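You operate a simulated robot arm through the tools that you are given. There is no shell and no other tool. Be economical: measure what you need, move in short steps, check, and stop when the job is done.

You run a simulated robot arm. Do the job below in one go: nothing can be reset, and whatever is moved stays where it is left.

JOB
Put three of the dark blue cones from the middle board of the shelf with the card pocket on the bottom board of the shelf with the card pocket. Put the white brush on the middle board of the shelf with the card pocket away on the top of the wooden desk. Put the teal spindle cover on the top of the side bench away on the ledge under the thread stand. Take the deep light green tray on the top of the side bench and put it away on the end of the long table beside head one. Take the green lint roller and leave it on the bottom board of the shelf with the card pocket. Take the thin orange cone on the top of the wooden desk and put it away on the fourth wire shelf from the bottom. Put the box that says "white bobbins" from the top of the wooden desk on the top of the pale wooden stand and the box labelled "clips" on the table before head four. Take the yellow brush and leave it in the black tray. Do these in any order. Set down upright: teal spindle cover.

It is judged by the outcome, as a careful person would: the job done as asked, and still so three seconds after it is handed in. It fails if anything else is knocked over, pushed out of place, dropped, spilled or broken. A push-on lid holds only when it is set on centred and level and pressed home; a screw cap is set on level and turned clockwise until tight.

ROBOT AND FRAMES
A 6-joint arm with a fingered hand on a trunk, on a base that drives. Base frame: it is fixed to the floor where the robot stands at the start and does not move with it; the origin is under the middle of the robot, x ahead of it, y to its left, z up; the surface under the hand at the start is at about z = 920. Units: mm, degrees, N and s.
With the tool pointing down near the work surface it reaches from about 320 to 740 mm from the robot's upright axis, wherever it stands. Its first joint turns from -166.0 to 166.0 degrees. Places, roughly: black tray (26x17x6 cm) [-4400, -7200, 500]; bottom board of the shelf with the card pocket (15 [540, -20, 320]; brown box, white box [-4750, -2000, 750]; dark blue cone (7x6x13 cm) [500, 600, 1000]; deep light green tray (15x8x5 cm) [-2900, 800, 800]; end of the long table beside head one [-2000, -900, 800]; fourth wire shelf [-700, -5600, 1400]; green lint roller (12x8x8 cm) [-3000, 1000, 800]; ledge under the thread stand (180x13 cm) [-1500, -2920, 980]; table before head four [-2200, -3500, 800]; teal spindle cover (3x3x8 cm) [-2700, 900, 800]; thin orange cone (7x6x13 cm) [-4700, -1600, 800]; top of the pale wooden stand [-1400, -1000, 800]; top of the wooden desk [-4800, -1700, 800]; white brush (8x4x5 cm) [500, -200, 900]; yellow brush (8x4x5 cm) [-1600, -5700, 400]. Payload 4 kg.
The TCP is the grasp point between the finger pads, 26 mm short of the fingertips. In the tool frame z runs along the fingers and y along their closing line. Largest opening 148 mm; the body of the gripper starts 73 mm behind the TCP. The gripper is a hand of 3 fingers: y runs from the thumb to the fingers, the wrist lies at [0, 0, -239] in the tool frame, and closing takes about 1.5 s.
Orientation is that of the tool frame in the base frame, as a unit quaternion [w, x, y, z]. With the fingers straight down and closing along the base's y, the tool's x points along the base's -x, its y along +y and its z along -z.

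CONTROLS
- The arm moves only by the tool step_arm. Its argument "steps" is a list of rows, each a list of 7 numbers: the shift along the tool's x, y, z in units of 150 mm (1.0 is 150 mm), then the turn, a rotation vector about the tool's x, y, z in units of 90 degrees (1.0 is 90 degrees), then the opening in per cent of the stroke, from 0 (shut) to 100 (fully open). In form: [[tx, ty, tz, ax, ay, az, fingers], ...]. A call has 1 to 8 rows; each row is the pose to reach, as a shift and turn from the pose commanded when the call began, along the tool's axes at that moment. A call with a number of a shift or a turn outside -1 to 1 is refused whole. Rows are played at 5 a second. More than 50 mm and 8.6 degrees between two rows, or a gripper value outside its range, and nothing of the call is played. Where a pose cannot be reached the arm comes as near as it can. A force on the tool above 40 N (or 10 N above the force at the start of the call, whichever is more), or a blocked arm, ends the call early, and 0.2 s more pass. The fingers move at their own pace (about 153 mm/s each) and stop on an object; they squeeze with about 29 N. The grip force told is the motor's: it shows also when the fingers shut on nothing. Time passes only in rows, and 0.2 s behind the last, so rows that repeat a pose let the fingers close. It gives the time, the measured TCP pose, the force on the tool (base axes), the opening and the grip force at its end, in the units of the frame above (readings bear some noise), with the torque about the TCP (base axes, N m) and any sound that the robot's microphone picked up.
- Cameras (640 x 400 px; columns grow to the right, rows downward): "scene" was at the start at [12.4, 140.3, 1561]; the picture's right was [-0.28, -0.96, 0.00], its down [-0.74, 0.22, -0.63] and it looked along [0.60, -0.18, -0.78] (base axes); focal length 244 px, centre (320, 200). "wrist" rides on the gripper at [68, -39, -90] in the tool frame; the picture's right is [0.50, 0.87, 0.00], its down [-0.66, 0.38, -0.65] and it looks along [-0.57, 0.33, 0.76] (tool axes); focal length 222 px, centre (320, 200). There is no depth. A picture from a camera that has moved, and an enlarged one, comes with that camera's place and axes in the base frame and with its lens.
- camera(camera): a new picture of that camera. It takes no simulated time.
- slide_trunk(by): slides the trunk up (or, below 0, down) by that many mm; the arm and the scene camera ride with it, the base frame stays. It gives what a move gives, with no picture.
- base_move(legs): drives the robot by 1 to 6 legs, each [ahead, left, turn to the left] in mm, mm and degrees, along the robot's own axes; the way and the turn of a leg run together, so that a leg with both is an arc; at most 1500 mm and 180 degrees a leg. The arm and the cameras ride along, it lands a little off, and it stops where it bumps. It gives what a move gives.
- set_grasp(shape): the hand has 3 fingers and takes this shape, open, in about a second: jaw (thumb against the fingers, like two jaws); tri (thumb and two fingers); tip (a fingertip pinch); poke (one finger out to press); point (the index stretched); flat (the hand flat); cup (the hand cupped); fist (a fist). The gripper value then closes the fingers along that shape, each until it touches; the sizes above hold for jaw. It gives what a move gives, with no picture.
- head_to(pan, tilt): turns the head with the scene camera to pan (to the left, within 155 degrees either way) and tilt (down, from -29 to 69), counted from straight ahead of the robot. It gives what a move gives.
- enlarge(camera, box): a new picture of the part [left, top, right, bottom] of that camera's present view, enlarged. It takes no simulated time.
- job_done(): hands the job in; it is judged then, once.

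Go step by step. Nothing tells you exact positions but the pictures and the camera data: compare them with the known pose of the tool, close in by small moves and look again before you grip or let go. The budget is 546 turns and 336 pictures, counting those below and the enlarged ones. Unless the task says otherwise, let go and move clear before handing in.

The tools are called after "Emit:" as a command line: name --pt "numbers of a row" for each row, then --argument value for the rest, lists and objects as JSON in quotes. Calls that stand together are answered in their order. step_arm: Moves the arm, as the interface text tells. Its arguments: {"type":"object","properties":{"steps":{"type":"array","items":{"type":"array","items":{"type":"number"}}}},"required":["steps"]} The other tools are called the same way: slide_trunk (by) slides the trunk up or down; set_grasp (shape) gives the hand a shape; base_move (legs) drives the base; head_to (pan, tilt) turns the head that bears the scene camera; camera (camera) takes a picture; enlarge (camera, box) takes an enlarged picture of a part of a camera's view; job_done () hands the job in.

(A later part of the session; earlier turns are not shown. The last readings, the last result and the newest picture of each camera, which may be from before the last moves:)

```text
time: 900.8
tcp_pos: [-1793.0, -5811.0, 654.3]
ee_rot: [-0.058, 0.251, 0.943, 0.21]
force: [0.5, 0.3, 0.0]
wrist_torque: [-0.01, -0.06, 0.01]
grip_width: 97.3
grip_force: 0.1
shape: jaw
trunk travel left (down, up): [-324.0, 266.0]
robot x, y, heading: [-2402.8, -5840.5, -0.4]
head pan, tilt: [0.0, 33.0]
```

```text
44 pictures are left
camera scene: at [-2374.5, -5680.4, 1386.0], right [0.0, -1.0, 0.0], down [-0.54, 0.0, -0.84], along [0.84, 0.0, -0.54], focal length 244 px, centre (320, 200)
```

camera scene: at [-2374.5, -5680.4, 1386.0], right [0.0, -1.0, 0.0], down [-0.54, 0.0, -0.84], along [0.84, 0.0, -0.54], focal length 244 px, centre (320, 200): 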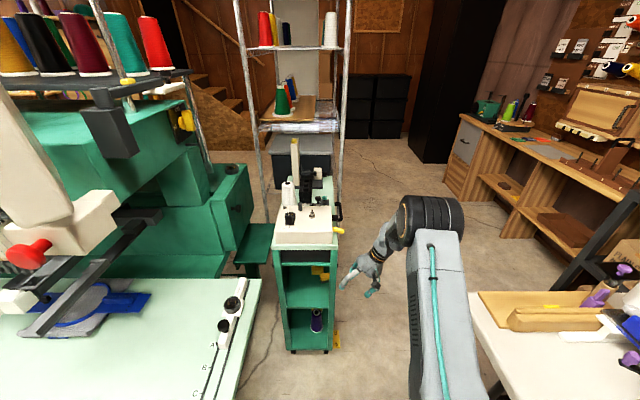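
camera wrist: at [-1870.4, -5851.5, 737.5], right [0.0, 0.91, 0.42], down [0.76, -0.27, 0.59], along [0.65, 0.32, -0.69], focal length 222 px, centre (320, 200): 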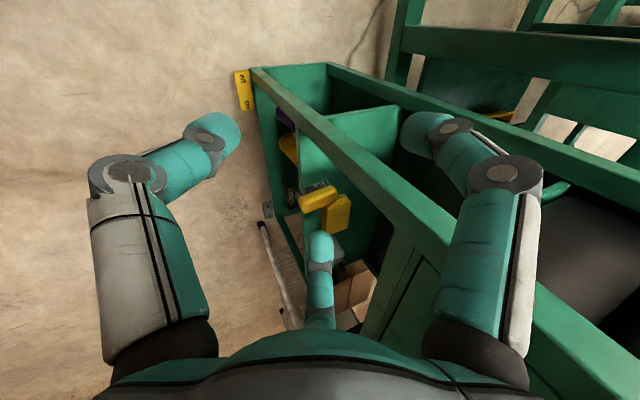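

The tilt works and the brush is visible ahead. I lower beside the cart and extend forward.

Emit:
step_arm --pt "-0.08 -0.137 0.275 0 0 0 66" --pt "-0.16 -0.275 0.55 0 0 0 66" --pt "-0.24 -0.412 0.825 0 0 0 66"

Emit:
step_arm --pt "-0.231 0.133 0 0 0 0 66" --pt "-0.463 0.265 0 0 0 0 66" --pt "-0.694 0.398 0 0 0 0 66"

Emit:
camera --camera "wrist"

```text
time: 901.6
tcp_pos: [-1791.4, -5824.3, 512.6]
ee_rot: [-0.058, 0.25, 0.944, 0.209]
force: [-0.8, -0.7, 0.1]
wrist_torque: [0.01, -0.01, -0.02]
grip_width: 97.3
grip_force: 0.0
shape: jaw
trunk travel left (down, up): [-324.0, 266.0]
robot x, y, heading: [-2404.6, -5844.8, 0.1]
head pan, tilt: [0.0, 33.0]
```

```text
time: 902.4
tcp_pos: [-1673.4, -5822.6, 512.9]
ee_rot: [-0.059, 0.25, 0.944, 0.208]
force: [1.2, 0.6, 0.0]
wrist_torque: [-0.02, -0.03, 0.0]
grip_width: 97.4
grip_force: 0.1
shape: jaw
trunk travel left (down, up): [-324.0, 266.0]
robot x, y, heading: [-2400.6, -5840.1, 0.0]
head pan, tilt: [0.0, 33.0]
```

```text
43 pictures are left
camera wrist: at [-1751.1, -5863.1, 594.5], right [0.0, 0.91, 0.42], down [0.76, -0.27, 0.59], along [0.65, 0.32, -0.69], focal length 222 px, centre (320, 200)
```

wrist: 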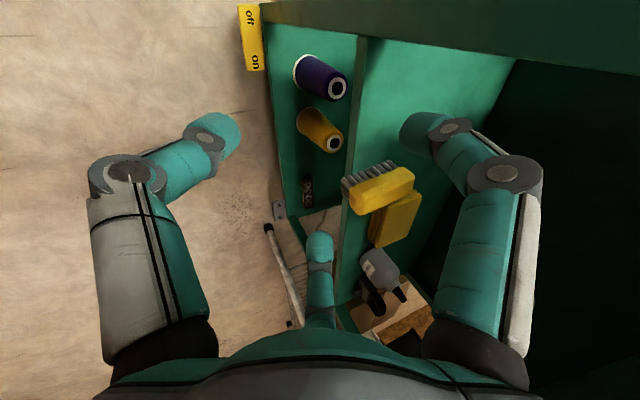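

Clear view: the brush spans y −5768…−5687 at x≈−1613. I align in x and lower, staying to the right of the cart.

Emit:
step_arm --pt "-0.175 0.019 0.15 0 0 0 66" --pt "-0.349 0.037 0.3 0 0 0 66"

Emit:
camera --camera "wrist"

```text
time: 903.0
tcp_pos: [-1665.0, -5823.0, 492.0]
ee_rot: [-0.058, 0.25, 0.944, 0.208]
force: [-0.8, -0.5, -0.2]
wrist_torque: [-0.02, -0.03, 0.0]
grip_width: 97.1
grip_force: 0.1
shape: jaw
out of reach, approached as far as the arm can: row 1, 2
trunk travel left (down, up): [-324.0, 266.0]
robot x, y, heading: [-2403.4, -5840.5, -0.1]
head pan, tilt: [0.0, 33.0]
```

```text
42 pictures are left
camera wrist: at [-1743.0, -5862.2, 574.5], right [0.0, 0.91, 0.42], down [0.76, -0.27, 0.59], along [0.65, 0.32, -0.69], focal length 222 px, centre (320, 200)
```

wrist: 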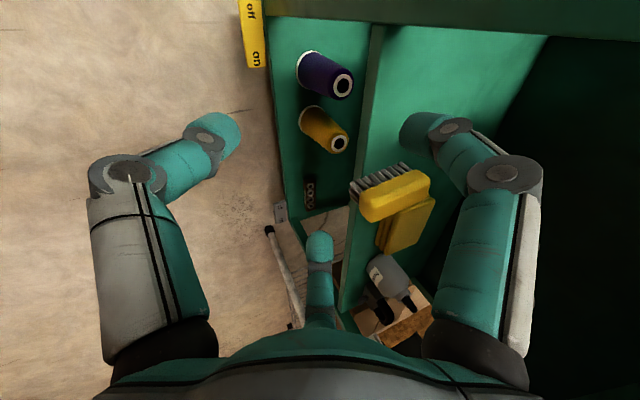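

Emit:
base_move --legs '[[42, 0, 0]]'

Emit:
slide_trunk --by -28

Emit:
step_arm --pt "0.1 0.183 0.1 0 0 0 66"

Emit:
camera --camera "wrist"

```text
time: 903.9
tcp_pos: [-1621.3, -5821.8, 492.5]
ee_rot: [-0.058, 0.251, 0.943, 0.209]
force: [-0.2, -0.1, 0.7]
wrist_torque: [0.04, -0.01, -0.03]
grip_width: 97.4
grip_force: 0.0
shape: jaw
trunk travel left (down, up): [-324.0, 266.0]
robot x, y, heading: [-2359.6, -5843.7, 0.1]
head pan, tilt: [0.0, 33.0]
```

```text
time: 904.6
tcp_pos: [-1623.0, -5822.0, 464.7]
ee_rot: [-0.058, 0.25, 0.944, 0.208]
force: [1.0, -0.3, -0.4]
wrist_torque: [-0.01, 0.02, -0.01]
grip_width: 97.2
grip_force: 0.2
shape: jaw
trunk travel left (down, up): [-296.0, 294.0]
robot x, y, heading: [-2359.2, -5843.1, 0.3]
head pan, tilt: [0.0, 33.0]
```

```text
time: 905.0
tcp_pos: [-1622.9, -5788.6, 464.6]
ee_rot: [-0.056, 0.251, 0.944, 0.208]
force: [-0.3, 0.6, -0.5]
wrist_torque: [0.05, -0.03, -0.02]
grip_width: 97.1
grip_force: 0.1
shape: jaw
trunk travel left (down, up): [-296.0, 294.0]
robot x, y, heading: [-2359.0, -5841.1, 0.0]
head pan, tilt: [0.0, 33.0]
```

```text
41 pictures are left
camera wrist: at [-1700.2, -5828.6, 546.7], right [0.0, 0.91, 0.42], down [0.76, -0.27, 0.59], along [0.65, 0.32, -0.69], focal length 222 px, centre (320, 200)
```

wrist: 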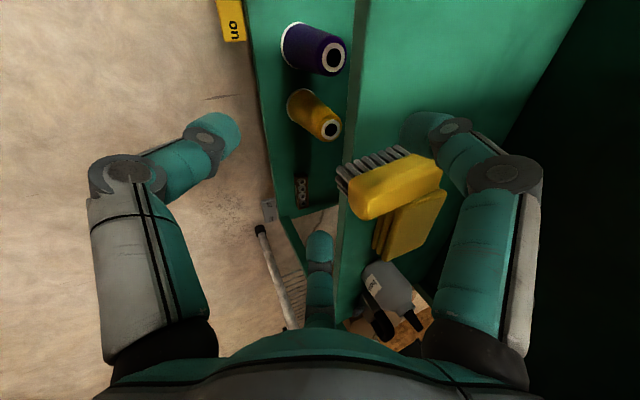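

Emit:
step_arm --pt "0.092 0.162 0.088 0 0 0 66" --pt "0.185 0.325 0.176 0 0 0 66"

Emit:
camera --camera "wrist"

```text
time: 905.6
tcp_pos: [-1621.7, -5726.3, 463.7]
ee_rot: [-0.058, 0.25, 0.944, 0.209]
force: [-0.1, 0.2, -0.2]
wrist_torque: [0.03, 0.03, -0.01]
grip_width: 97.3
grip_force: 0.0
shape: jaw
trunk travel left (down, up): [-296.0, 294.0]
robot x, y, heading: [-2362.6, -5842.2, 0.2]
head pan, tilt: [0.0, 33.0]
```

```text
40 pictures are left
camera wrist: at [-1699.3, -5766.6, 546.1], right [0.0, 0.91, 0.42], down [0.76, -0.27, 0.59], along [0.65, 0.32, -0.69], focal length 222 px, centre (320, 200)
```

wrist: 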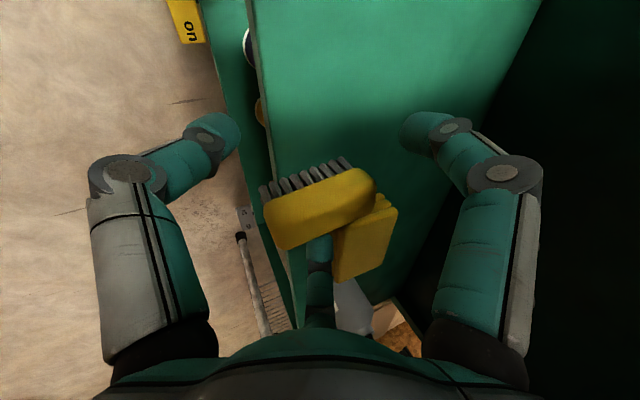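

The brush is centred between the fingers. Close.

Emit:
step_arm --pt "0 0 0 0 0 0 50" --pt "0 0 0 0 0 0 40" --pt "0 0 0 0 0 0 30" --pt "0 0 0 0 0 0 0" --pt "0 0 0 0 0 0 0" --pt "0 0 0 0 0 0 0"

Emit:
camera --camera "wrist"

```text
time: 907.0
tcp_pos: [-1620.6, -5726.4, 464.2]
ee_rot: [-0.059, 0.251, 0.943, 0.209]
force: [-0.1, 0.0, -0.2]
wrist_torque: [-0.02, -0.01, 0.03]
grip_width: 21.9
grip_force: 29.1
shape: jaw
trunk travel left (down, up): [-296.0, 294.0]
robot x, y, heading: [-2362.2, -5842.9, 0.2]
head pan, tilt: [0.0, 33.0]
```

```text
39 pictures are left
camera wrist: at [-1699.3, -5766.3, 546.1], right [0.0, 0.91, 0.42], down [0.76, -0.27, 0.59], along [0.65, 0.32, -0.69], focal length 222 px, centre (320, 200)
```

wrist: 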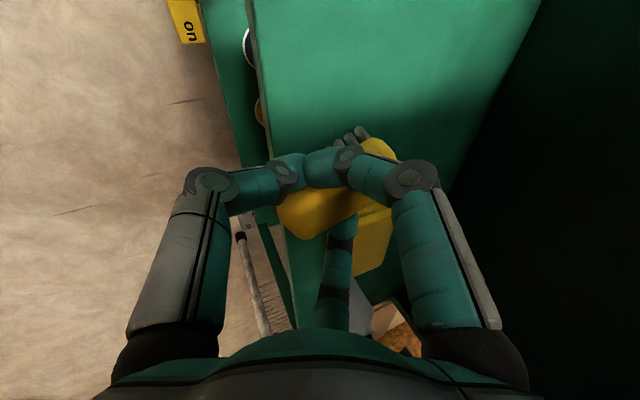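

Emit:
slide_trunk --by 20

Emit:
camera --camera "wrist"

```text
time: 907.7
tcp_pos: [-1622.9, -5725.9, 482.7]
ee_rot: [-0.058, 0.25, 0.944, 0.208]
force: [-0.7, -0.4, -1.1]
wrist_torque: [-0.01, 0.0, 0.0]
grip_width: 21.9
grip_force: 29.1
shape: jaw
trunk travel left (down, up): [-316.0, 274.0]
robot x, y, heading: [-2360.4, -5845.2, 0.2]
head pan, tilt: [0.0, 33.0]
```

```text
38 pictures are left
camera wrist: at [-1699.3, -5766.3, 566.1], right [0.0, 0.91, 0.42], down [0.76, -0.27, 0.59], along [0.65, 0.32, -0.69], focal length 222 px, centre (320, 200)
```

wrist: 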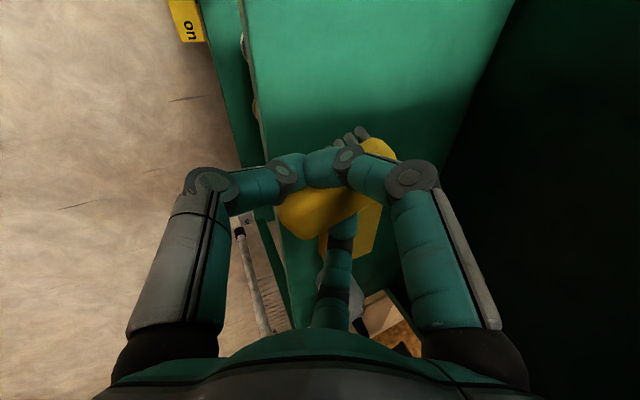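

Lifted. I slide out to the right with the arm, then raise and back away.

Emit:
step_arm --pt "-0.1 -0.175 -0.094 0 0 0 0" --pt "-0.2 -0.35 -0.189 0 0 0 0" --pt "-0.299 -0.524 -0.283 0 0 0 0"

Emit:
base_move --legs '[[-420, 0, 0]]'

Emit:
slide_trunk --by 270

Emit:
camera --camera "wrist"

Emit:
enlarge --camera "scene" --box '[240, 130, 400, 330]'

```text
time: 908.5
tcp_pos: [-1623.0, -5825.4, 484.8]
ee_rot: [-0.058, 0.25, 0.944, 0.209]
force: [-1.0, 0.1, -0.7]
wrist_torque: [0.0, 0.03, 0.01]
grip_width: 21.9
grip_force: 28.6
shape: jaw
trunk travel left (down, up): [-316.0, 274.0]
robot x, y, heading: [-2362.0, -5843.1, 0.1]
head pan, tilt: [0.0, 33.0]
```

```text
time: 911.1
tcp_pos: [-2043.2, -5826.6, 483.8]
ee_rot: [-0.059, 0.25, 0.943, 0.209]
force: [-0.3, 0.7, -0.8]
wrist_torque: [0.02, 0.04, -0.01]
grip_width: 21.7
grip_force: 29.6
shape: jaw
trunk travel left (down, up): [-316.0, 274.0]
robot x, y, heading: [-2779.1, -5841.3, 0.0]
head pan, tilt: [0.0, 33.0]
```

```text
time: 913.8
tcp_pos: [-2042.2, -5827.5, 754.3]
ee_rot: [-0.059, 0.25, 0.944, 0.208]
force: [0.9, 0.9, -0.2]
wrist_torque: [-0.03, 0.02, 0.03]
grip_width: 22.0
grip_force: 29.0
shape: jaw
trunk travel left (down, up): [-586.0, 4.0]
robot x, y, heading: [-2778.6, -5845.3, 0.2]
head pan, tilt: [0.0, 33.0]
```

```text
37 pictures are left
camera wrist: at [-2120.4, -5866.9, 836.9], right [0.0, 0.91, 0.42], down [0.76, -0.27, 0.59], along [0.65, 0.32, -0.69], focal length 222 px, centre (320, 200)
```

wrist: 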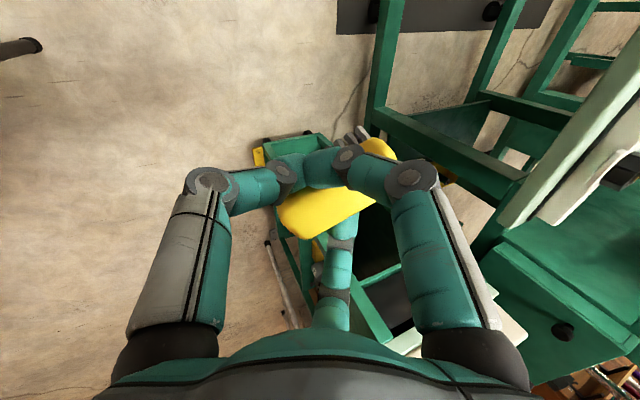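

```text
2.00 times, centred on (320, 230) of scene
camera zoom: at [-2751.4, -5680.8, 1647.9], right [0.0, -1.0, 0.0], down [-0.54, 0.0, -0.84], along [0.84, 0.0, -0.54], focal length 487 px, centre (320, 140)
```

zoom: 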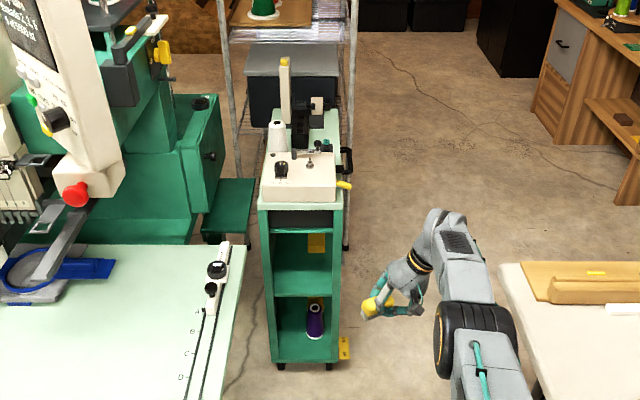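

Brush secured and the cart looks in order. I raise and retract the arm for travel.

Emit:
step_arm --pt "0.122 0.055 -0.231 0 0 0 0" --pt "0.245 0.11 -0.461 0 0 0 0" --pt "0.367 0.165 -0.692 0 0 0 0"

Emit:
step_arm --pt "0.122 0.055 -0.231 0 0 0 0" --pt "0.245 0.11 -0.461 0 0 0 0" --pt "0.367 0.165 -0.692 0 0 0 0"

Emit:
step_arm --pt "0.122 0.055 -0.231 0 0 0 0" --pt "0.245 0.11 -0.461 0 0 0 0" --pt "0.367 0.165 -0.692 0 0 0 0"

Emit:
base_move --legs '[[-300, 300, 0], [-900, 0, 0]]'

Emit:
head_to --pan -90 --tilt 25

Emit:
camera --camera "scene"

```text
time: 914.6
tcp_pos: [-2029.0, -5833.1, 835.7]
ee_rot: [-0.061, 0.249, 0.944, 0.207]
force: [-0.5, 0.5, -0.4]
wrist_torque: [0.02, 0.0, -0.03]
grip_width: 21.6
grip_force: 28.5
shape: jaw
out of reach, approached as far as the arm can: row 1, 2, 3
trunk travel left (down, up): [-586.0, 4.0]
robot x, y, heading: [-2782.2, -5839.9, -0.0]
head pan, tilt: [0.0, 33.0]
```

```text
time: 915.4
tcp_pos: [-2023.4, -5836.6, 943.8]
ee_rot: [-0.06, 0.25, 0.944, 0.207]
force: [0.7, 0.7, -0.7]
wrist_torque: [-0.02, -0.03, 0.0]
grip_width: 21.7
grip_force: 29.0
shape: jaw
out of reach, approached as far as the arm can: row 1, 2, 3
trunk travel left (down, up): [-586.0, 4.0]
robot x, y, heading: [-2776.9, -5841.0, 0.1]
head pan, tilt: [0.0, 33.0]
```

```text
time: 916.2
tcp_pos: [-2031.8, -5838.8, 1050.8]
ee_rot: [-0.06, 0.249, 0.944, 0.207]
force: [0.4, -0.1, -1.1]
wrist_torque: [-0.01, 0.0, 0.02]
grip_width: 21.6
grip_force: 28.7
shape: jaw
out of reach, approached as far as the arm can: row 1, 2, 3
trunk travel left (down, up): [-586.0, 4.0]
robot x, y, heading: [-2780.2, -5842.1, -0.0]
head pan, tilt: [0.0, 33.0]
```

```text
time: 923.2
tcp_pos: [-3239.7, -5541.2, 1052.8]
ee_rot: [-0.06, 0.246, 0.945, 0.208]
force: [0.0, 0.2, 0.1]
wrist_torque: [-0.03, -0.03, 0.04]
grip_width: 21.6
grip_force: 28.9
shape: jaw
trunk travel left (down, up): [-586.0, 4.0]
robot x, y, heading: [-3988.0, -5549.5, 0.4]
head pan, tilt: [0.0, 33.0]
```

```text
time: 924.8
tcp_pos: [-3240.5, -5537.2, 1052.8]
ee_rot: [-0.059, 0.247, 0.945, 0.207]
force: [-0.1, -0.2, -0.4]
wrist_torque: [-0.04, -0.01, -0.01]
grip_width: 21.8
grip_force: 29.0
shape: jaw
trunk travel left (down, up): [-586.0, 4.0]
robot x, y, heading: [-3989.0, -5549.0, 0.6]
head pan, tilt: [-90.0, 25.0]
```

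```text
35 pictures are left
camera scene: at [-4048.5, -5488.3, 1662.0], right [-1.0, -0.01, 0.0], down [0.0, 0.43, -0.9], along [0.01, -0.9, -0.43], focal length 244 px, centre (320, 200)
```

scene: 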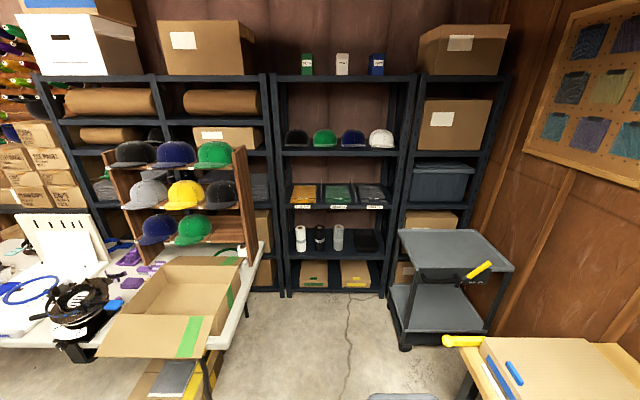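

The black tray is on the dark shelving at ≈(-4405, -7112). I turn to face it and approach.

Emit:
base_move --legs '[[0, 150, 0], [0, 0, -90.5], [400, -360, 0], [300, 0, 0]]'

Emit:
head_to --pan 0 --tilt 35

Emit:
camera --camera "scene"

```text
time: 934.4
tcp_pos: [-4349.1, -6847.3, 1051.1]
ee_rot: [0.104, 0.846, 0.488, 0.187]
force: [0.0, 0.0, -1.1]
wrist_torque: [0.02, -0.03, -0.02]
grip_width: 21.6
grip_force: 29.5
shape: jaw
trunk travel left (down, up): [-586.0, 4.0]
robot x, y, heading: [-4351.8, -6104.5, -90.3]
head pan, tilt: [-90.0, 25.0]
```

```text
time: 936.1
tcp_pos: [-4348.0, -6848.0, 1051.6]
ee_rot: [0.105, 0.846, 0.488, 0.187]
force: [0.8, 0.9, -0.5]
wrist_torque: [0.0, -0.01, 0.02]
grip_width: 21.4
grip_force: 29.2
shape: jaw
trunk travel left (down, up): [-586.0, 4.0]
robot x, y, heading: [-4351.7, -6099.7, -90.3]
head pan, tilt: [0.0, 35.0]
```

```text
34 pictures are left
camera scene: at [-4190.0, -6128.4, 1644.9], right [-1.0, 0.01, 0.0], down [0.0, 0.57, -0.82], along [-0.01, -0.82, -0.57], focal length 244 px, centre (320, 200)
```

scene: 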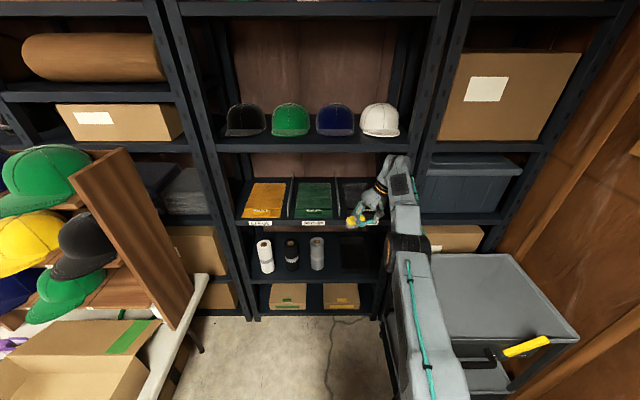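

Emit:
enlarge --camera "scene" --box '[230, 170, 420, 320]'

```text
2.67 times, centred on (325, 245) of scene
camera zoom: at [-4190.0, -6128.4, 1644.9], right [-1.0, 0.01, 0.0], down [0.0, 0.57, -0.82], along [-0.01, -0.82, -0.57], focal length 650 px, centre (307, 80)
```

zoom: 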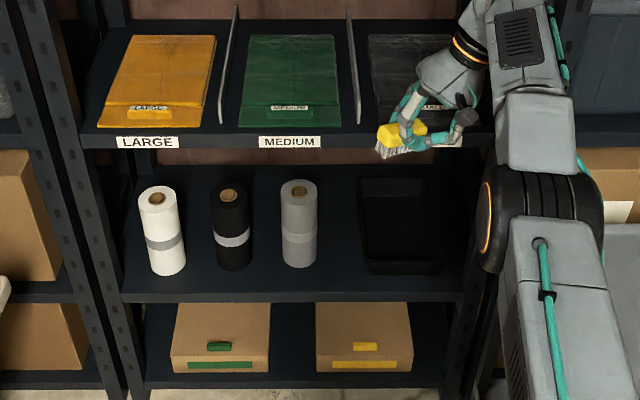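

The tray sits ~140 mm inside the shelf (rim ≈455, upper shelf ≈840). I lower the trunk and shift the hand right before going in.

Emit:
slide_trunk --by -400

Emit:
step_arm --pt "-0.133 -0.228 0.147 0 0 0 0" --pt "-0.266 -0.455 0.295 0 0 0 0" --pt "-0.399 -0.683 0.442 0 0 0 0"

Emit:
base_move --legs '[[160, 0, 0]]'

Emit:
head_to --pan 0 --tilt 25

Emit:
camera --camera "scene"

Emit:
camera --camera "wrist"

```text
time: 939.9
tcp_pos: [-4347.5, -6847.8, 652.1]
ee_rot: [0.105, 0.846, 0.488, 0.186]
force: [0.0, -0.6, -0.4]
wrist_torque: [0.01, 0.0, -0.02]
grip_width: 21.5
grip_force: 28.8
shape: jaw
trunk travel left (down, up): [-186.0, 404.0]
robot x, y, heading: [-4351.8, -6097.8, -90.2]
head pan, tilt: [0.0, 35.0]
```

```text
time: 940.7
tcp_pos: [-4418.1, -6845.4, 546.0]
ee_rot: [0.106, 0.844, 0.493, 0.184]
force: [-0.1, 0.6, 0.0]
wrist_torque: [-0.02, -0.03, -0.01]
grip_width: 21.4
grip_force: 28.8
shape: jaw
out of reach, approached as far as the arm can: row 3
trunk travel left (down, up): [-186.0, 404.0]
robot x, y, heading: [-4347.7, -6097.0, -90.3]
head pan, tilt: [0.0, 35.0]
```

```text
time: 942.1
tcp_pos: [-4434.0, -6968.3, 541.0]
ee_rot: [0.105, 0.85, 0.48, 0.191]
force: [0.4, 0.2, 0.7]
wrist_torque: [0.01, 0.01, 0.0]
grip_width: 21.3
grip_force: 29.6
shape: jaw
trunk travel left (down, up): [-186.0, 404.0]
robot x, y, heading: [-4349.3, -6239.0, -90.6]
head pan, tilt: [0.0, 35.0]
```

```text
time: 942.9
tcp_pos: [-4433.2, -6967.5, 541.5]
ee_rot: [0.104, 0.85, 0.48, 0.189]
force: [0.2, 0.5, 0.1]
wrist_torque: [0.01, 0.01, 0.02]
grip_width: 21.4
grip_force: 28.9
shape: jaw
trunk travel left (down, up): [-186.0, 404.0]
robot x, y, heading: [-4348.8, -6238.9, -90.7]
head pan, tilt: [0.0, 25.0]
```

```text
32 pictures are left
camera scene: at [-4184.8, -6252.3, 1260.9], right [-1.0, 0.01, 0.0], down [0.0, 0.41, -0.91], along [-0.01, -0.91, -0.41], focal length 244 px, centre (320, 200)
```

scene: 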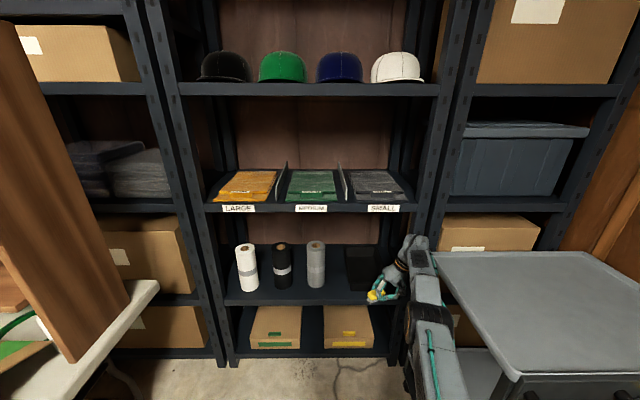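

```text
31 pictures are left
camera wrist: at [-4471.2, -6891.6, 623.8], right [0.91, -0.02, 0.42], down [-0.29, -0.76, 0.58], along [0.31, -0.65, -0.69], focal length 222 px, centre (320, 200)
```

wrist: 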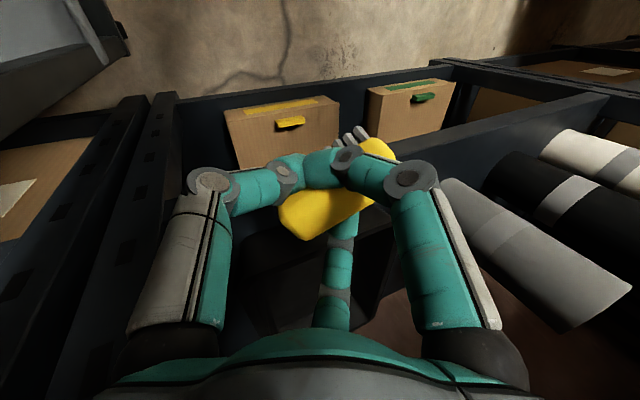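

The tray's rim may be as high as 515, so I raise the hand to ~600 before entering and re-check.

Emit:
slide_trunk --by 65

Emit:
base_move --legs '[[120, 0, 0.6]]'

Emit:
camera --camera "wrist"

Emit:
enlarge --camera "scene" --box '[280, 170, 460, 330]'

```text
time: 943.9
tcp_pos: [-4428.7, -6948.0, 550.0]
ee_rot: [0.072, 0.852, 0.469, 0.222]
force: [-0.2, -0.3, -0.4]
wrist_torque: [0.01, -0.02, -0.01]
grip_width: 21.1
grip_force: 28.8
shape: jaw
trunk travel left (down, up): [-251.0, 339.0]
robot x, y, heading: [-4350.8, -6238.2, -90.4]
head pan, tilt: [0.0, 25.0]
```

```text
time: 944.6
tcp_pos: [-4430.1, -6947.1, 550.4]
ee_rot: [0.072, 0.852, 0.469, 0.222]
force: [0.3, 0.3, -1.0]
wrist_torque: [-0.01, 0.02, -0.02]
grip_width: 21.2
grip_force: 29.2
shape: jaw
trunk travel left (down, up): [-251.0, 339.0]
robot x, y, heading: [-4350.8, -6235.5, -90.8]
head pan, tilt: [0.0, 25.0]
stopped in leg 1: the robot was blocked; the commanded pose is now the measured one
```

```text
30 pictures are left
camera wrist: at [-4468.5, -6879.7, 638.3], right [0.9, -0.06, 0.44], down [-0.3, -0.81, 0.51], along [0.33, -0.59, -0.74], focal length 222 px, centre (320, 200)
```

wrist: 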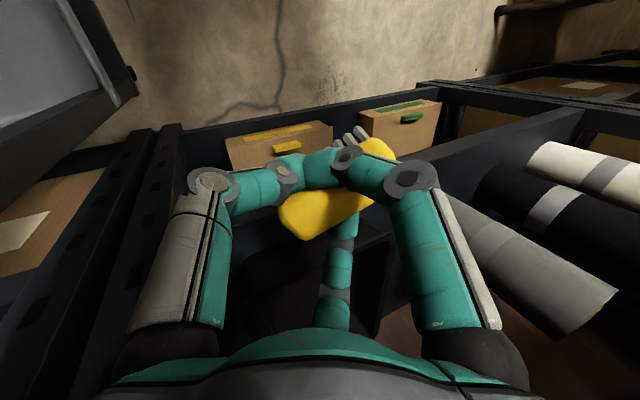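

```text
2.50 times, centred on (370, 250) of scene
camera zoom: at [-4186.3, -6258.5, 1326.4], right [-1.0, 0.01, 0.0], down [0.0, 0.42, -0.91], along [-0.01, -0.91, -0.42], focal length 609 px, centre (195, 75)
```

zoom: 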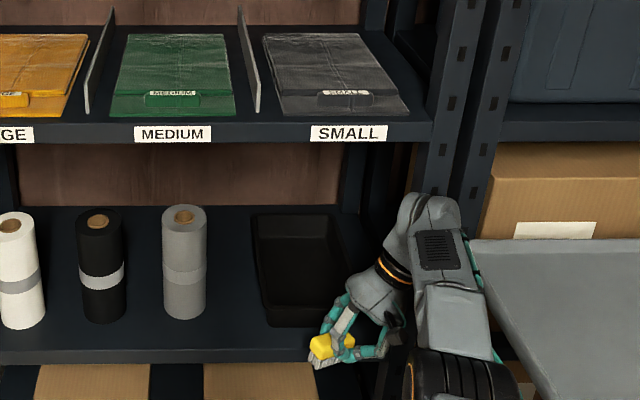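

The base met the grey cart's corner. I back off, shift left to clear it, and straighten the hand to vertical.

Emit:
base_move --legs '[[-150, 0, 0], [0, 125, 0.6]]'

Emit:
step_arm --pt "0 0 0 0.057 -0.051 0 0" --pt "0 0 0 0.114 -0.102 0 0" --pt "0 0 0 0.171 -0.153 0 0" --pt "0 0 0 0.228 -0.204 0 0"

Emit:
camera --camera "scene"

```text
time: 946.8
tcp_pos: [-4296.7, -6803.5, 540.2]
ee_rot: [0.066, 0.85, 0.471, 0.227]
force: [0.3, 1.0, -0.7]
wrist_torque: [0.01, 0.02, 0.02]
grip_width: 21.4
grip_force: 29.4
shape: jaw
trunk travel left (down, up): [-251.0, 339.0]
robot x, y, heading: [-4222.8, -6083.0, -90.1]
head pan, tilt: [0.0, 25.0]
```

```text
time: 947.8
tcp_pos: [-4299.8, -6839.7, 538.4]
ee_rot: [-0.007, 0.872, 0.488, 0.019]
force: [0.5, 0.4, -0.3]
wrist_torque: [0.04, 0.01, -0.01]
grip_width: 21.2
grip_force: 29.1
shape: jaw
out of reach, approached as far as the arm can: row 1, 2, 3, 4
trunk travel left (down, up): [-251.0, 339.0]
robot x, y, heading: [-4223.1, -6086.8, -90.1]
head pan, tilt: [0.0, 25.0]
```

```text
28 pictures are left
camera scene: at [-4063.0, -6118.9, 1325.6], right [-1.0, 0.0, 0.0], down [0.0, 0.42, -0.91], along [0.0, -0.91, -0.42], focal length 244 px, centre (320, 200)
```

scene: 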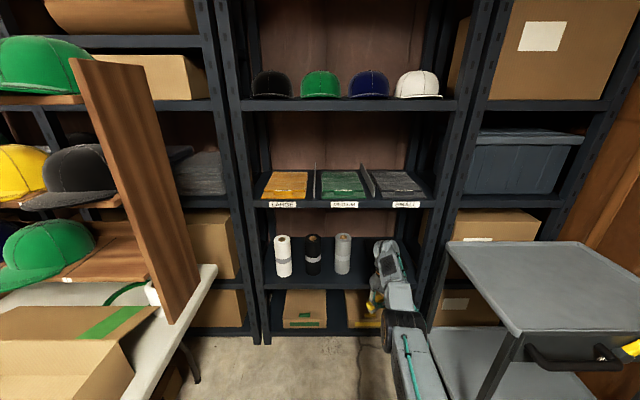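

Emit:
slide_trunk --by 100

Emit:
step_arm --pt "0.028 -0.27 0 0 0 0 0" --pt "0.057 -0.543 0 0 0 0 0" --pt "0.085 -0.81 0 0 0 0 0"

Emit:
base_move --legs '[[250, 0, 0]]'

Emit:
camera --camera "wrist"

Emit:
camera --camera "scene"

```text
time: 949.2
tcp_pos: [-4299.4, -6838.6, 638.0]
ee_rot: [-0.006, 0.872, 0.489, 0.021]
force: [-1.0, -0.3, -1.3]
wrist_torque: [-0.02, 0.03, 0.0]
grip_width: 21.2
grip_force: 28.6
shape: jaw
trunk travel left (down, up): [-351.0, 239.0]
robot x, y, heading: [-4224.4, -6087.6, -90.1]
head pan, tilt: [0.0, 25.0]
```

```text
time: 950.0
tcp_pos: [-4403.7, -6815.9, 628.0]
ee_rot: [-0.007, 0.872, 0.489, 0.021]
force: [-0.4, -0.4, -1.3]
wrist_torque: [0.0, 0.0, 0.03]
grip_width: 21.2
grip_force: 29.2
shape: jaw
out of reach, approached as far as the arm can: row 1, 2, 3
trunk travel left (down, up): [-351.0, 239.0]
robot x, y, heading: [-4223.1, -6084.3, -90.1]
head pan, tilt: [0.0, 25.0]
```

```text
time: 951.4
tcp_pos: [-4404.3, -6963.5, 628.3]
ee_rot: [-0.008, 0.873, 0.487, 0.02]
force: [-0.3, -0.3, -1.5]
wrist_torque: [-0.03, -0.02, -0.01]
grip_width: 20.9
grip_force: 29.1
shape: jaw
trunk travel left (down, up): [-351.0, 239.0]
robot x, y, heading: [-4223.9, -6244.9, -89.9]
head pan, tilt: [0.0, 25.0]
stopped in leg 1: the robot was blocked; the commanded pose is now the measured one
```

```text
27 pictures are left
camera wrist: at [-4405.1, -6889.9, 721.4], right [1.0, -0.03, 0.03], down [-0.04, -0.78, 0.63], along [0.0, -0.63, -0.78], focal length 222 px, centre (320, 200)
```

wrist: 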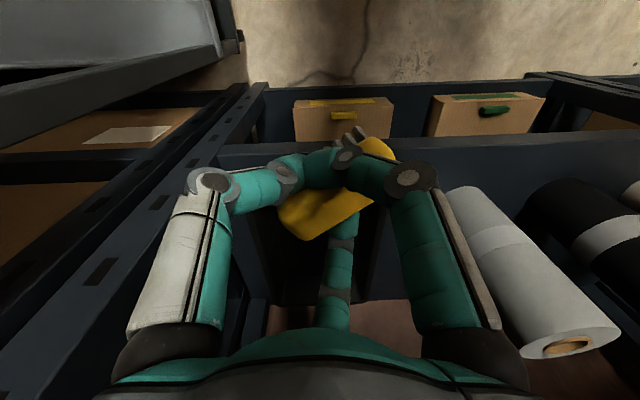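

```text
26 pictures are left
camera scene: at [-4057.8, -6260.5, 1425.7], right [-1.0, 0.0, 0.0], down [0.0, 0.41, -0.91], along [0.0, -0.91, -0.41], focal length 244 px, centre (320, 200)
```

scene: 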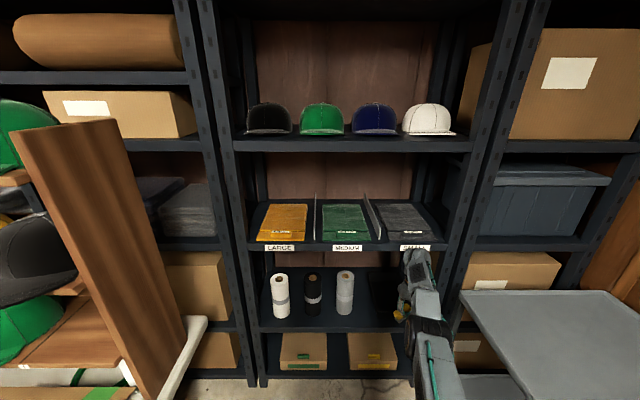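

The base still meets the grey cart, so it is wider than assumed; I shift another 115 mm left and reach across with the arm.

Emit:
base_move --legs '[[-60, 0, 0], [0, 115, 0]]'

Emit:
step_arm --pt "0.02 -0.26 0 0 0 0 0" --pt "0.04 -0.52 0 0 0 0 0" --pt "0.06 -0.78 0 0 0 0 0"

Emit:
base_move --legs '[[200, 0, 0]]'

```text
time: 952.1
tcp_pos: [-4405.2, -6964.1, 627.3]
ee_rot: [-0.007, 0.873, 0.488, 0.018]
force: [0.8, 1.2, -0.8]
wrist_torque: [-0.01, -0.01, -0.01]
grip_width: 21.1
grip_force: 28.7
shape: jaw
trunk travel left (down, up): [-351.0, 239.0]
robot x, y, heading: [-4223.3, -6241.6, -90.0]
head pan, tilt: [0.0, 25.0]
stopped in leg 1: the robot was blocked; the commanded pose is now the measured one
```

```text
time: 952.9
tcp_pos: [-4514.3, -6927.4, 614.4]
ee_rot: [-0.012, 0.872, 0.488, 0.025]
force: [0.0, -0.3, -1.0]
wrist_torque: [0.01, 0.04, 0.02]
grip_width: 21.2
grip_force: 29.3
shape: jaw
out of reach, approached as far as the arm can: row 1, 2, 3
trunk travel left (down, up): [-351.0, 239.0]
robot x, y, heading: [-4224.2, -6242.1, -90.1]
head pan, tilt: [0.0, 25.0]
```

```text
time: 954.0
tcp_pos: [-4515.0, -6961.5, 614.7]
ee_rot: [-0.014, 0.876, 0.482, 0.02]
force: [0.4, 0.7, 0.1]
wrist_torque: [0.01, 0.03, -0.01]
grip_width: 21.5
grip_force: 29.0
shape: jaw
trunk travel left (down, up): [-351.0, 239.0]
robot x, y, heading: [-4219.6, -6292.9, -90.4]
head pan, tilt: [0.0, 25.0]
stopped in leg 1: the robot was blocked; the commanded pose is now the measured one
```

Something is blocking both ways. I look at the robot's right side and down.

Emit:
head_to --pan -40 --tilt 60

Emit:
camera --camera "scene"

Emit:
head_to --pan 60 --tilt 60

Emit:
camera --camera "scene"

```text
time: 955.1
tcp_pos: [-4515.0, -6962.5, 615.0]
ee_rot: [-0.015, 0.876, 0.481, 0.023]
force: [-0.7, -0.3, -1.0]
wrist_torque: [-0.01, 0.01, 0.0]
grip_width: 21.3
grip_force: 28.9
shape: jaw
trunk travel left (down, up): [-351.0, 239.0]
robot x, y, heading: [-4212.9, -6297.3, -90.3]
head pan, tilt: [-40.0, 60.0]
```

```text
25 pictures are left
camera scene: at [-4091.1, -6264.4, 1374.6], right [-0.76, 0.65, -0.01], down [0.56, 0.65, -0.52], along [-0.33, -0.4, -0.86], focal length 244 px, centre (320, 200)
```

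scene: 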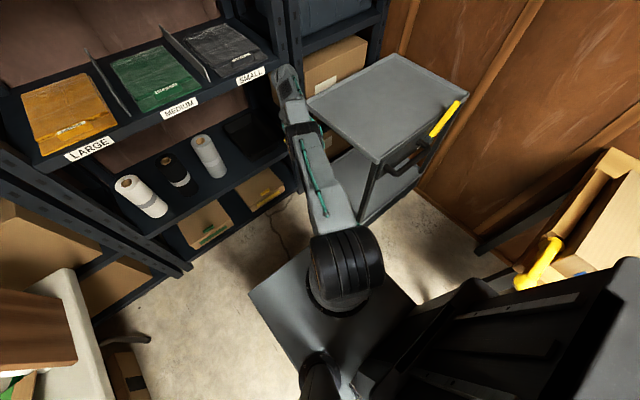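

```text
time: 956.8
tcp_pos: [-4515.0, -6961.3, 613.3]
ee_rot: [-0.015, 0.876, 0.481, 0.022]
force: [0.1, 0.1, -0.8]
wrist_torque: [-0.01, -0.01, 0.0]
grip_width: 21.0
grip_force: 29.0
shape: jaw
trunk travel left (down, up): [-351.0, 239.0]
robot x, y, heading: [-4218.5, -6297.8, -90.3]
head pan, tilt: [60.0, 60.0]
```

```text
24 pictures are left
camera scene: at [-3990.5, -6247.3, 1373.4], right [-0.5, -0.86, 0.02], down [-0.75, 0.43, -0.5], along [0.43, -0.27, -0.86], focal length 244 px, centre (320, 200)
```

scene: 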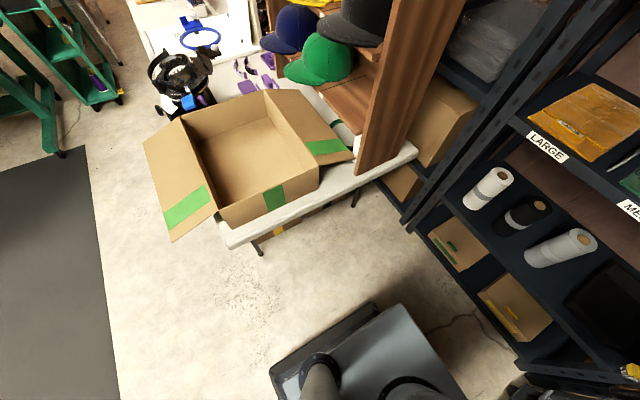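

The forearm is against the grey cart's edge and the wrist meets the upper shelf. I move the hand left/back, retreat the base, and then pitch the hand forward so the wrist stays low.

Emit:
step_arm --pt "0.194 0.14 0 0 0 0 0" --pt "0.388 0.279 0 0 0 0 0" --pt "0.582 0.419 0 0 0 0 0"

Emit:
base_move --legs '[[-150, 0, 0], [0, 60, 0]]'

Emit:
step_arm --pt "0 0 0 -0.046 -0.08 0 0" --pt "0 0 0 -0.092 -0.16 0 0" --pt "0 0 0 -0.138 -0.24 0 0" --pt "0 0 0 -0.184 -0.32 0 0" --pt "0 0 0 -0.23 -0.4 0 0" --pt "0 0 0 -0.276 -0.48 0 0"

Emit:
camera --camera "wrist"

```text
time: 957.8
tcp_pos: [-4515.5, -6959.3, 614.6]
ee_rot: [-0.018, 0.889, 0.456, 0.027]
force: [0.8, 1.1, -0.9]
wrist_torque: [0.04, 0.02, 0.02]
grip_width: 21.1
grip_force: 29.4
shape: jaw
out of reach, approached as far as the arm can: row 1, 2, 3
trunk travel left (down, up): [-351.0, 239.0]
robot x, y, heading: [-4238.3, -6278.9, -93.4]
head pan, tilt: [60.0, 60.0]
stopped in row 3: the arm was blocked; the commanded pose is now the measured one
```

```text
time: 959.8
tcp_pos: [-4448.6, -6824.6, 597.2]
ee_rot: [-0.027, 0.889, 0.455, 0.038]
force: [0.1, 0.1, -1.6]
wrist_torque: [-0.03, 0.01, 0.0]
grip_width: 21.3
grip_force: 29.1
shape: jaw
trunk travel left (down, up): [-351.0, 239.0]
robot x, y, heading: [-4170.1, -6143.1, -93.2]
head pan, tilt: [60.0, 60.0]
```

```text
time: 961.2
tcp_pos: [-4507.9, -6904.7, 416.8]
ee_rot: [0.329, 0.825, 0.415, -0.195]
force: [-0.1, -0.2, -0.8]
wrist_torque: [0.0, 0.03, 0.01]
grip_width: 20.4
grip_force: 28.8
shape: jaw
out of reach, approached as far as the arm can: row 1, 2, 3, 4, 5, 6
trunk travel left (down, up): [-351.0, 239.0]
robot x, y, heading: [-4174.6, -6142.8, -92.9]
head pan, tilt: [60.0, 60.0]
```

```text
23 pictures are left
camera wrist: at [-4496.7, -6788.3, 425.7], right [0.99, -0.1, 0.03], down [-0.04, -0.07, 1.0], along [-0.1, -0.99, -0.07], focal length 222 px, centre (320, 200)
```

wrist: 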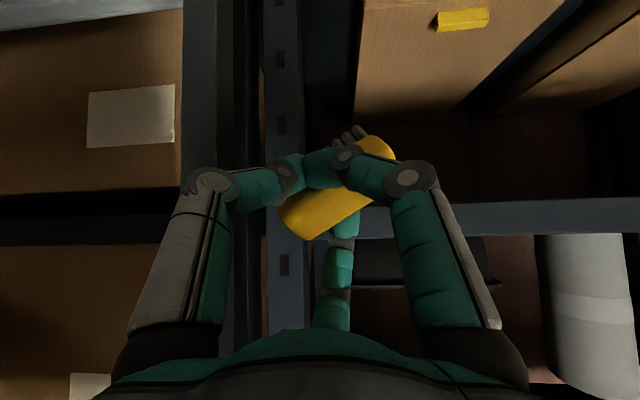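

Now the geometry is clear: tray x −4489…−4318, front rim y≈−7044, rim z≈506. I move the hand left to x≈−4404 and raise it.

Emit:
step_arm --pt "0.134 0.188 -0.011 0 0 0 0" --pt "0.268 0.376 -0.023 0 0 0 0" --pt "0.402 0.564 -0.034 0 0 0 0"

Emit:
slide_trunk --by 150

Emit:
camera --camera "wrist"

```text
time: 962.0
tcp_pos: [-4418.5, -6942.9, 408.4]
ee_rot: [0.328, 0.826, 0.415, -0.194]
force: [0.3, 0.1, -0.5]
wrist_torque: [0.01, -0.01, -0.02]
grip_width: 20.4
grip_force: 28.9
shape: jaw
out of reach, approached as far as the arm can: row 1, 2, 3
trunk travel left (down, up): [-351.0, 239.0]
robot x, y, heading: [-4172.1, -6146.1, -93.4]
head pan, tilt: [60.0, 60.0]
```

```text
time: 963.7
tcp_pos: [-4418.2, -6942.5, 558.9]
ee_rot: [0.328, 0.826, 0.415, -0.193]
force: [0.5, -0.1, -0.9]
wrist_torque: [0.02, 0.02, 0.01]
grip_width: 20.5
grip_force: 29.4
shape: jaw
trunk travel left (down, up): [-501.0, 89.0]
robot x, y, heading: [-4171.1, -6144.0, -93.2]
head pan, tilt: [60.0, 60.0]
```

```text
22 pictures are left
camera wrist: at [-4406.5, -6825.9, 567.4], right [0.99, -0.1, 0.03], down [-0.04, -0.07, 1.0], along [-0.1, -0.99, -0.08], focal length 222 px, centre (320, 200)
```

wrist: 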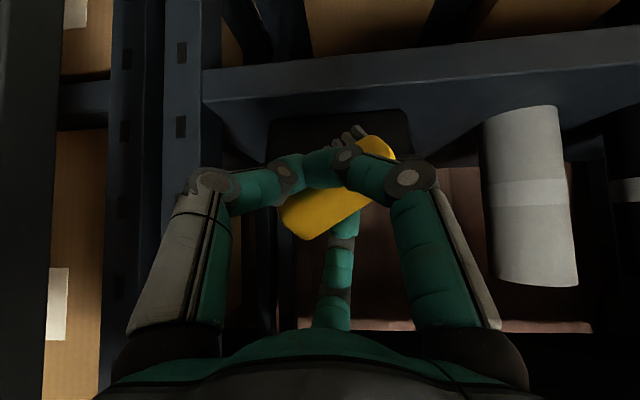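

I raise 15 mm more and drive in over the tray.

Emit:
slide_trunk --by 15

Emit:
base_move --legs '[[130, 12, 0]]'

Emit:
camera --camera "wrist"

```text
time: 964.3
tcp_pos: [-4419.0, -6943.6, 572.7]
ee_rot: [0.328, 0.826, 0.416, -0.193]
force: [-0.4, -0.3, -0.1]
wrist_torque: [0.02, -0.03, -0.02]
grip_width: 20.5
grip_force: 28.8
shape: jaw
trunk travel left (down, up): [-516.0, 74.0]
robot x, y, heading: [-4173.7, -6144.7, -93.1]
head pan, tilt: [60.0, 60.0]
```

```text
time: 965.6
tcp_pos: [-4414.6, -7073.6, 572.7]
ee_rot: [0.328, 0.827, 0.414, -0.194]
force: [0.5, -0.4, -0.4]
wrist_torque: [-0.02, 0.0, 0.03]
grip_width: 20.7
grip_force: 29.8
shape: jaw
trunk travel left (down, up): [-516.0, 74.0]
robot x, y, heading: [-4167.4, -6277.9, -93.2]
head pan, tilt: [60.0, 60.0]
```

```text
21 pictures are left
camera wrist: at [-4402.4, -6956.6, 582.6], right [0.99, -0.1, 0.03], down [-0.04, -0.07, 1.0], along [-0.1, -0.99, -0.08], focal length 222 px, centre (320, 200)
```

wrist: 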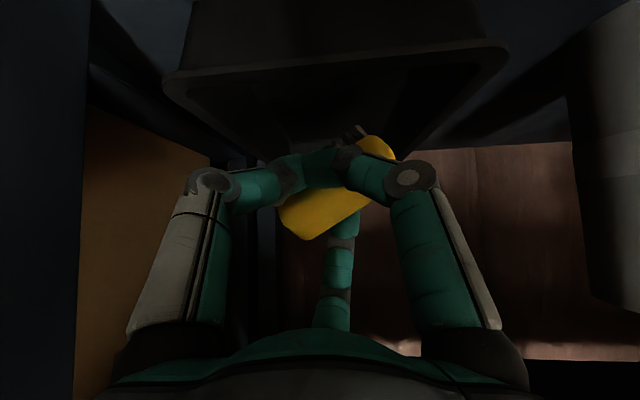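

Emit:
base_move --legs '[[95, 10, 0]]'

Emit:
camera --camera "wrist"

Emit:
head_to --pan -12 --tilt 38

Emit:
enlarge --camera "scene" --box '[230, 80, 420, 230]'

```text
time: 966.8
tcp_pos: [-4408.2, -7168.3, 573.0]
ee_rot: [0.329, 0.826, 0.415, -0.193]
force: [-0.7, 0.6, 0.1]
wrist_torque: [0.0, 0.02, -0.01]
grip_width: 20.6
grip_force: 29.0
shape: jaw
trunk travel left (down, up): [-516.0, 74.0]
robot x, y, heading: [-4165.8, -6369.6, -93.1]
head pan, tilt: [60.0, 60.0]
```

```text
20 pictures are left
camera wrist: at [-4397.2, -7051.7, 582.5], right [0.99, -0.1, 0.04], down [-0.04, -0.07, 1.0], along [-0.1, -0.99, -0.08], focal length 222 px, centre (320, 200)
```

wrist: 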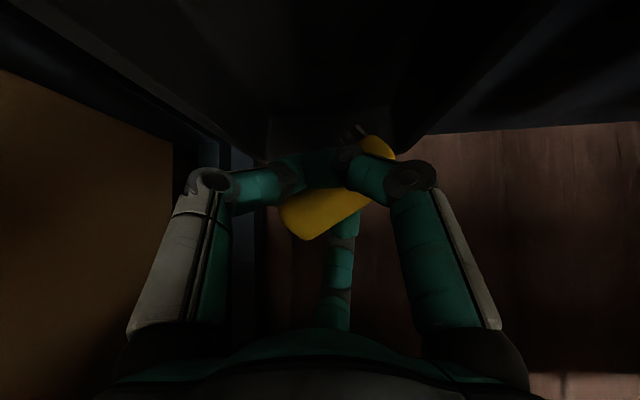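

```text
time: 968.2
tcp_pos: [-4409.5, -7167.7, 572.3]
ee_rot: [0.329, 0.826, 0.415, -0.193]
force: [-0.8, -0.3, -0.8]
wrist_torque: [0.04, -0.02, 0.02]
grip_width: 20.5
grip_force: 28.7
shape: jaw
trunk travel left (down, up): [-516.0, 74.0]
robot x, y, heading: [-4164.2, -6368.8, -93.3]
head pan, tilt: [-12.0, 38.0]
```

```text
2.67 times, centred on (325, 155) of scene
camera zoom: at [-4021.5, -6401.3, 1570.3], right [-0.97, 0.26, 0.0], down [0.16, 0.59, -0.79], along [-0.21, -0.76, -0.62], focal length 650 px, centre (307, 320)
```

zoom: 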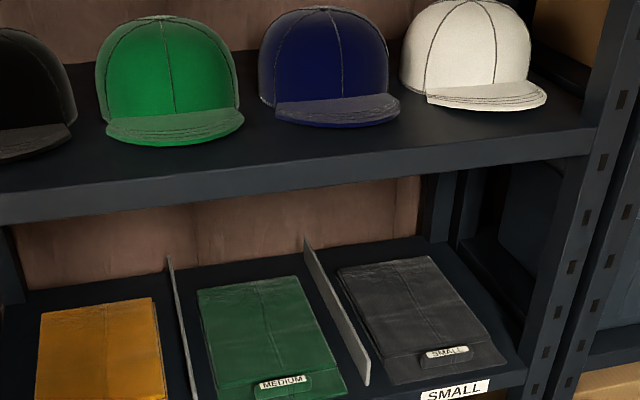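

Over the tray. Lower 62 mm and release.

Emit:
slide_trunk --by -50

Emit:
slide_trunk --by -12

Emit:
camera --camera "wrist"

```text
time: 969.1
tcp_pos: [-4408.2, -7169.1, 521.9]
ee_rot: [0.328, 0.826, 0.416, -0.193]
force: [0.5, 0.4, -0.3]
wrist_torque: [0.01, 0.02, 0.02]
grip_width: 20.7
grip_force: 29.0
shape: jaw
trunk travel left (down, up): [-466.0, 124.0]
robot x, y, heading: [-4163.1, -6371.6, -93.7]
head pan, tilt: [-12.0, 38.0]
```

```text
time: 969.7
tcp_pos: [-4409.5, -7168.7, 510.3]
ee_rot: [0.328, 0.826, 0.415, -0.194]
force: [0.5, 0.5, -0.8]
wrist_torque: [-0.01, -0.02, 0.02]
grip_width: 20.3
grip_force: 29.0
shape: jaw
trunk travel left (down, up): [-454.0, 136.0]
robot x, y, heading: [-4164.4, -6365.8, -92.8]
head pan, tilt: [-12.0, 38.0]
```

```text
18 pictures are left
camera wrist: at [-4397.2, -7051.7, 520.5], right [0.99, -0.1, 0.03], down [-0.04, -0.07, 1.0], along [-0.1, -0.99, -0.08], focal length 222 px, centre (320, 200)
```

wrist: 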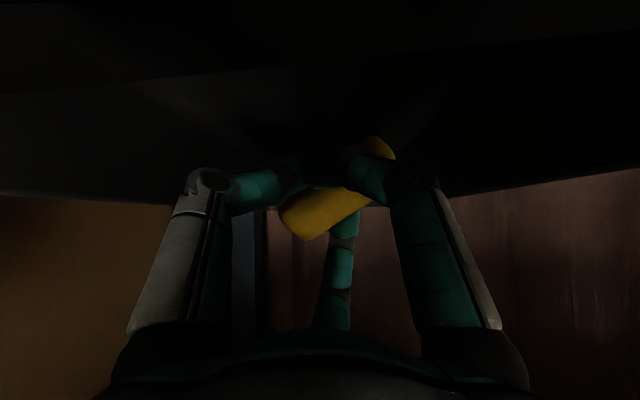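

Emit:
slide_trunk --by -12

Emit:
step_arm --pt "0 0 0 0 0 0 20" --pt "0 0 0 0 0 0 30" --pt "0 0 0 0 0 0 40" --pt "0 0 0 0 0 0 50" --pt "0 0 0 0 0 0 50"

Emit:
camera --camera "wrist"

```text
time: 970.3
tcp_pos: [-4411.5, -7169.8, 505.2]
ee_rot: [0.331, 0.825, 0.414, -0.196]
force: [-9.2, 1.0, 24.8]
wrist_torque: [-0.45, -0.25, -0.15]
grip_width: 20.8
grip_force: 29.2
shape: jaw
trunk travel left (down, up): [-442.0, 148.0]
robot x, y, heading: [-4161.9, -6369.3, -92.8]
head pan, tilt: [-12.0, 38.0]
```

```text
time: 971.5
tcp_pos: [-4408.8, -7167.5, 498.8]
ee_rot: [0.329, 0.826, 0.415, -0.194]
force: [0.7, -0.4, 0.2]
wrist_torque: [-0.02, 0.01, 0.04]
grip_width: 73.7
grip_force: 0.1
shape: jaw
trunk travel left (down, up): [-442.0, 148.0]
robot x, y, heading: [-4163.4, -6368.3, -93.2]
head pan, tilt: [-12.0, 38.0]
```

```text
17 pictures are left
camera wrist: at [-4397.1, -7051.6, 508.3], right [0.99, -0.1, 0.04], down [-0.04, -0.07, 1.0], along [-0.1, -0.99, -0.08], focal length 222 px, centre (320, 200)
```

wrist: 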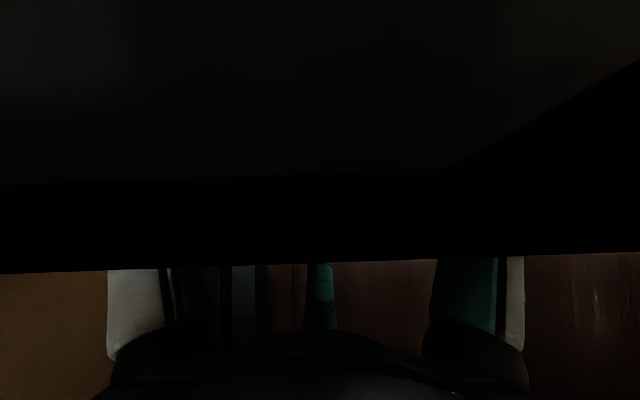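

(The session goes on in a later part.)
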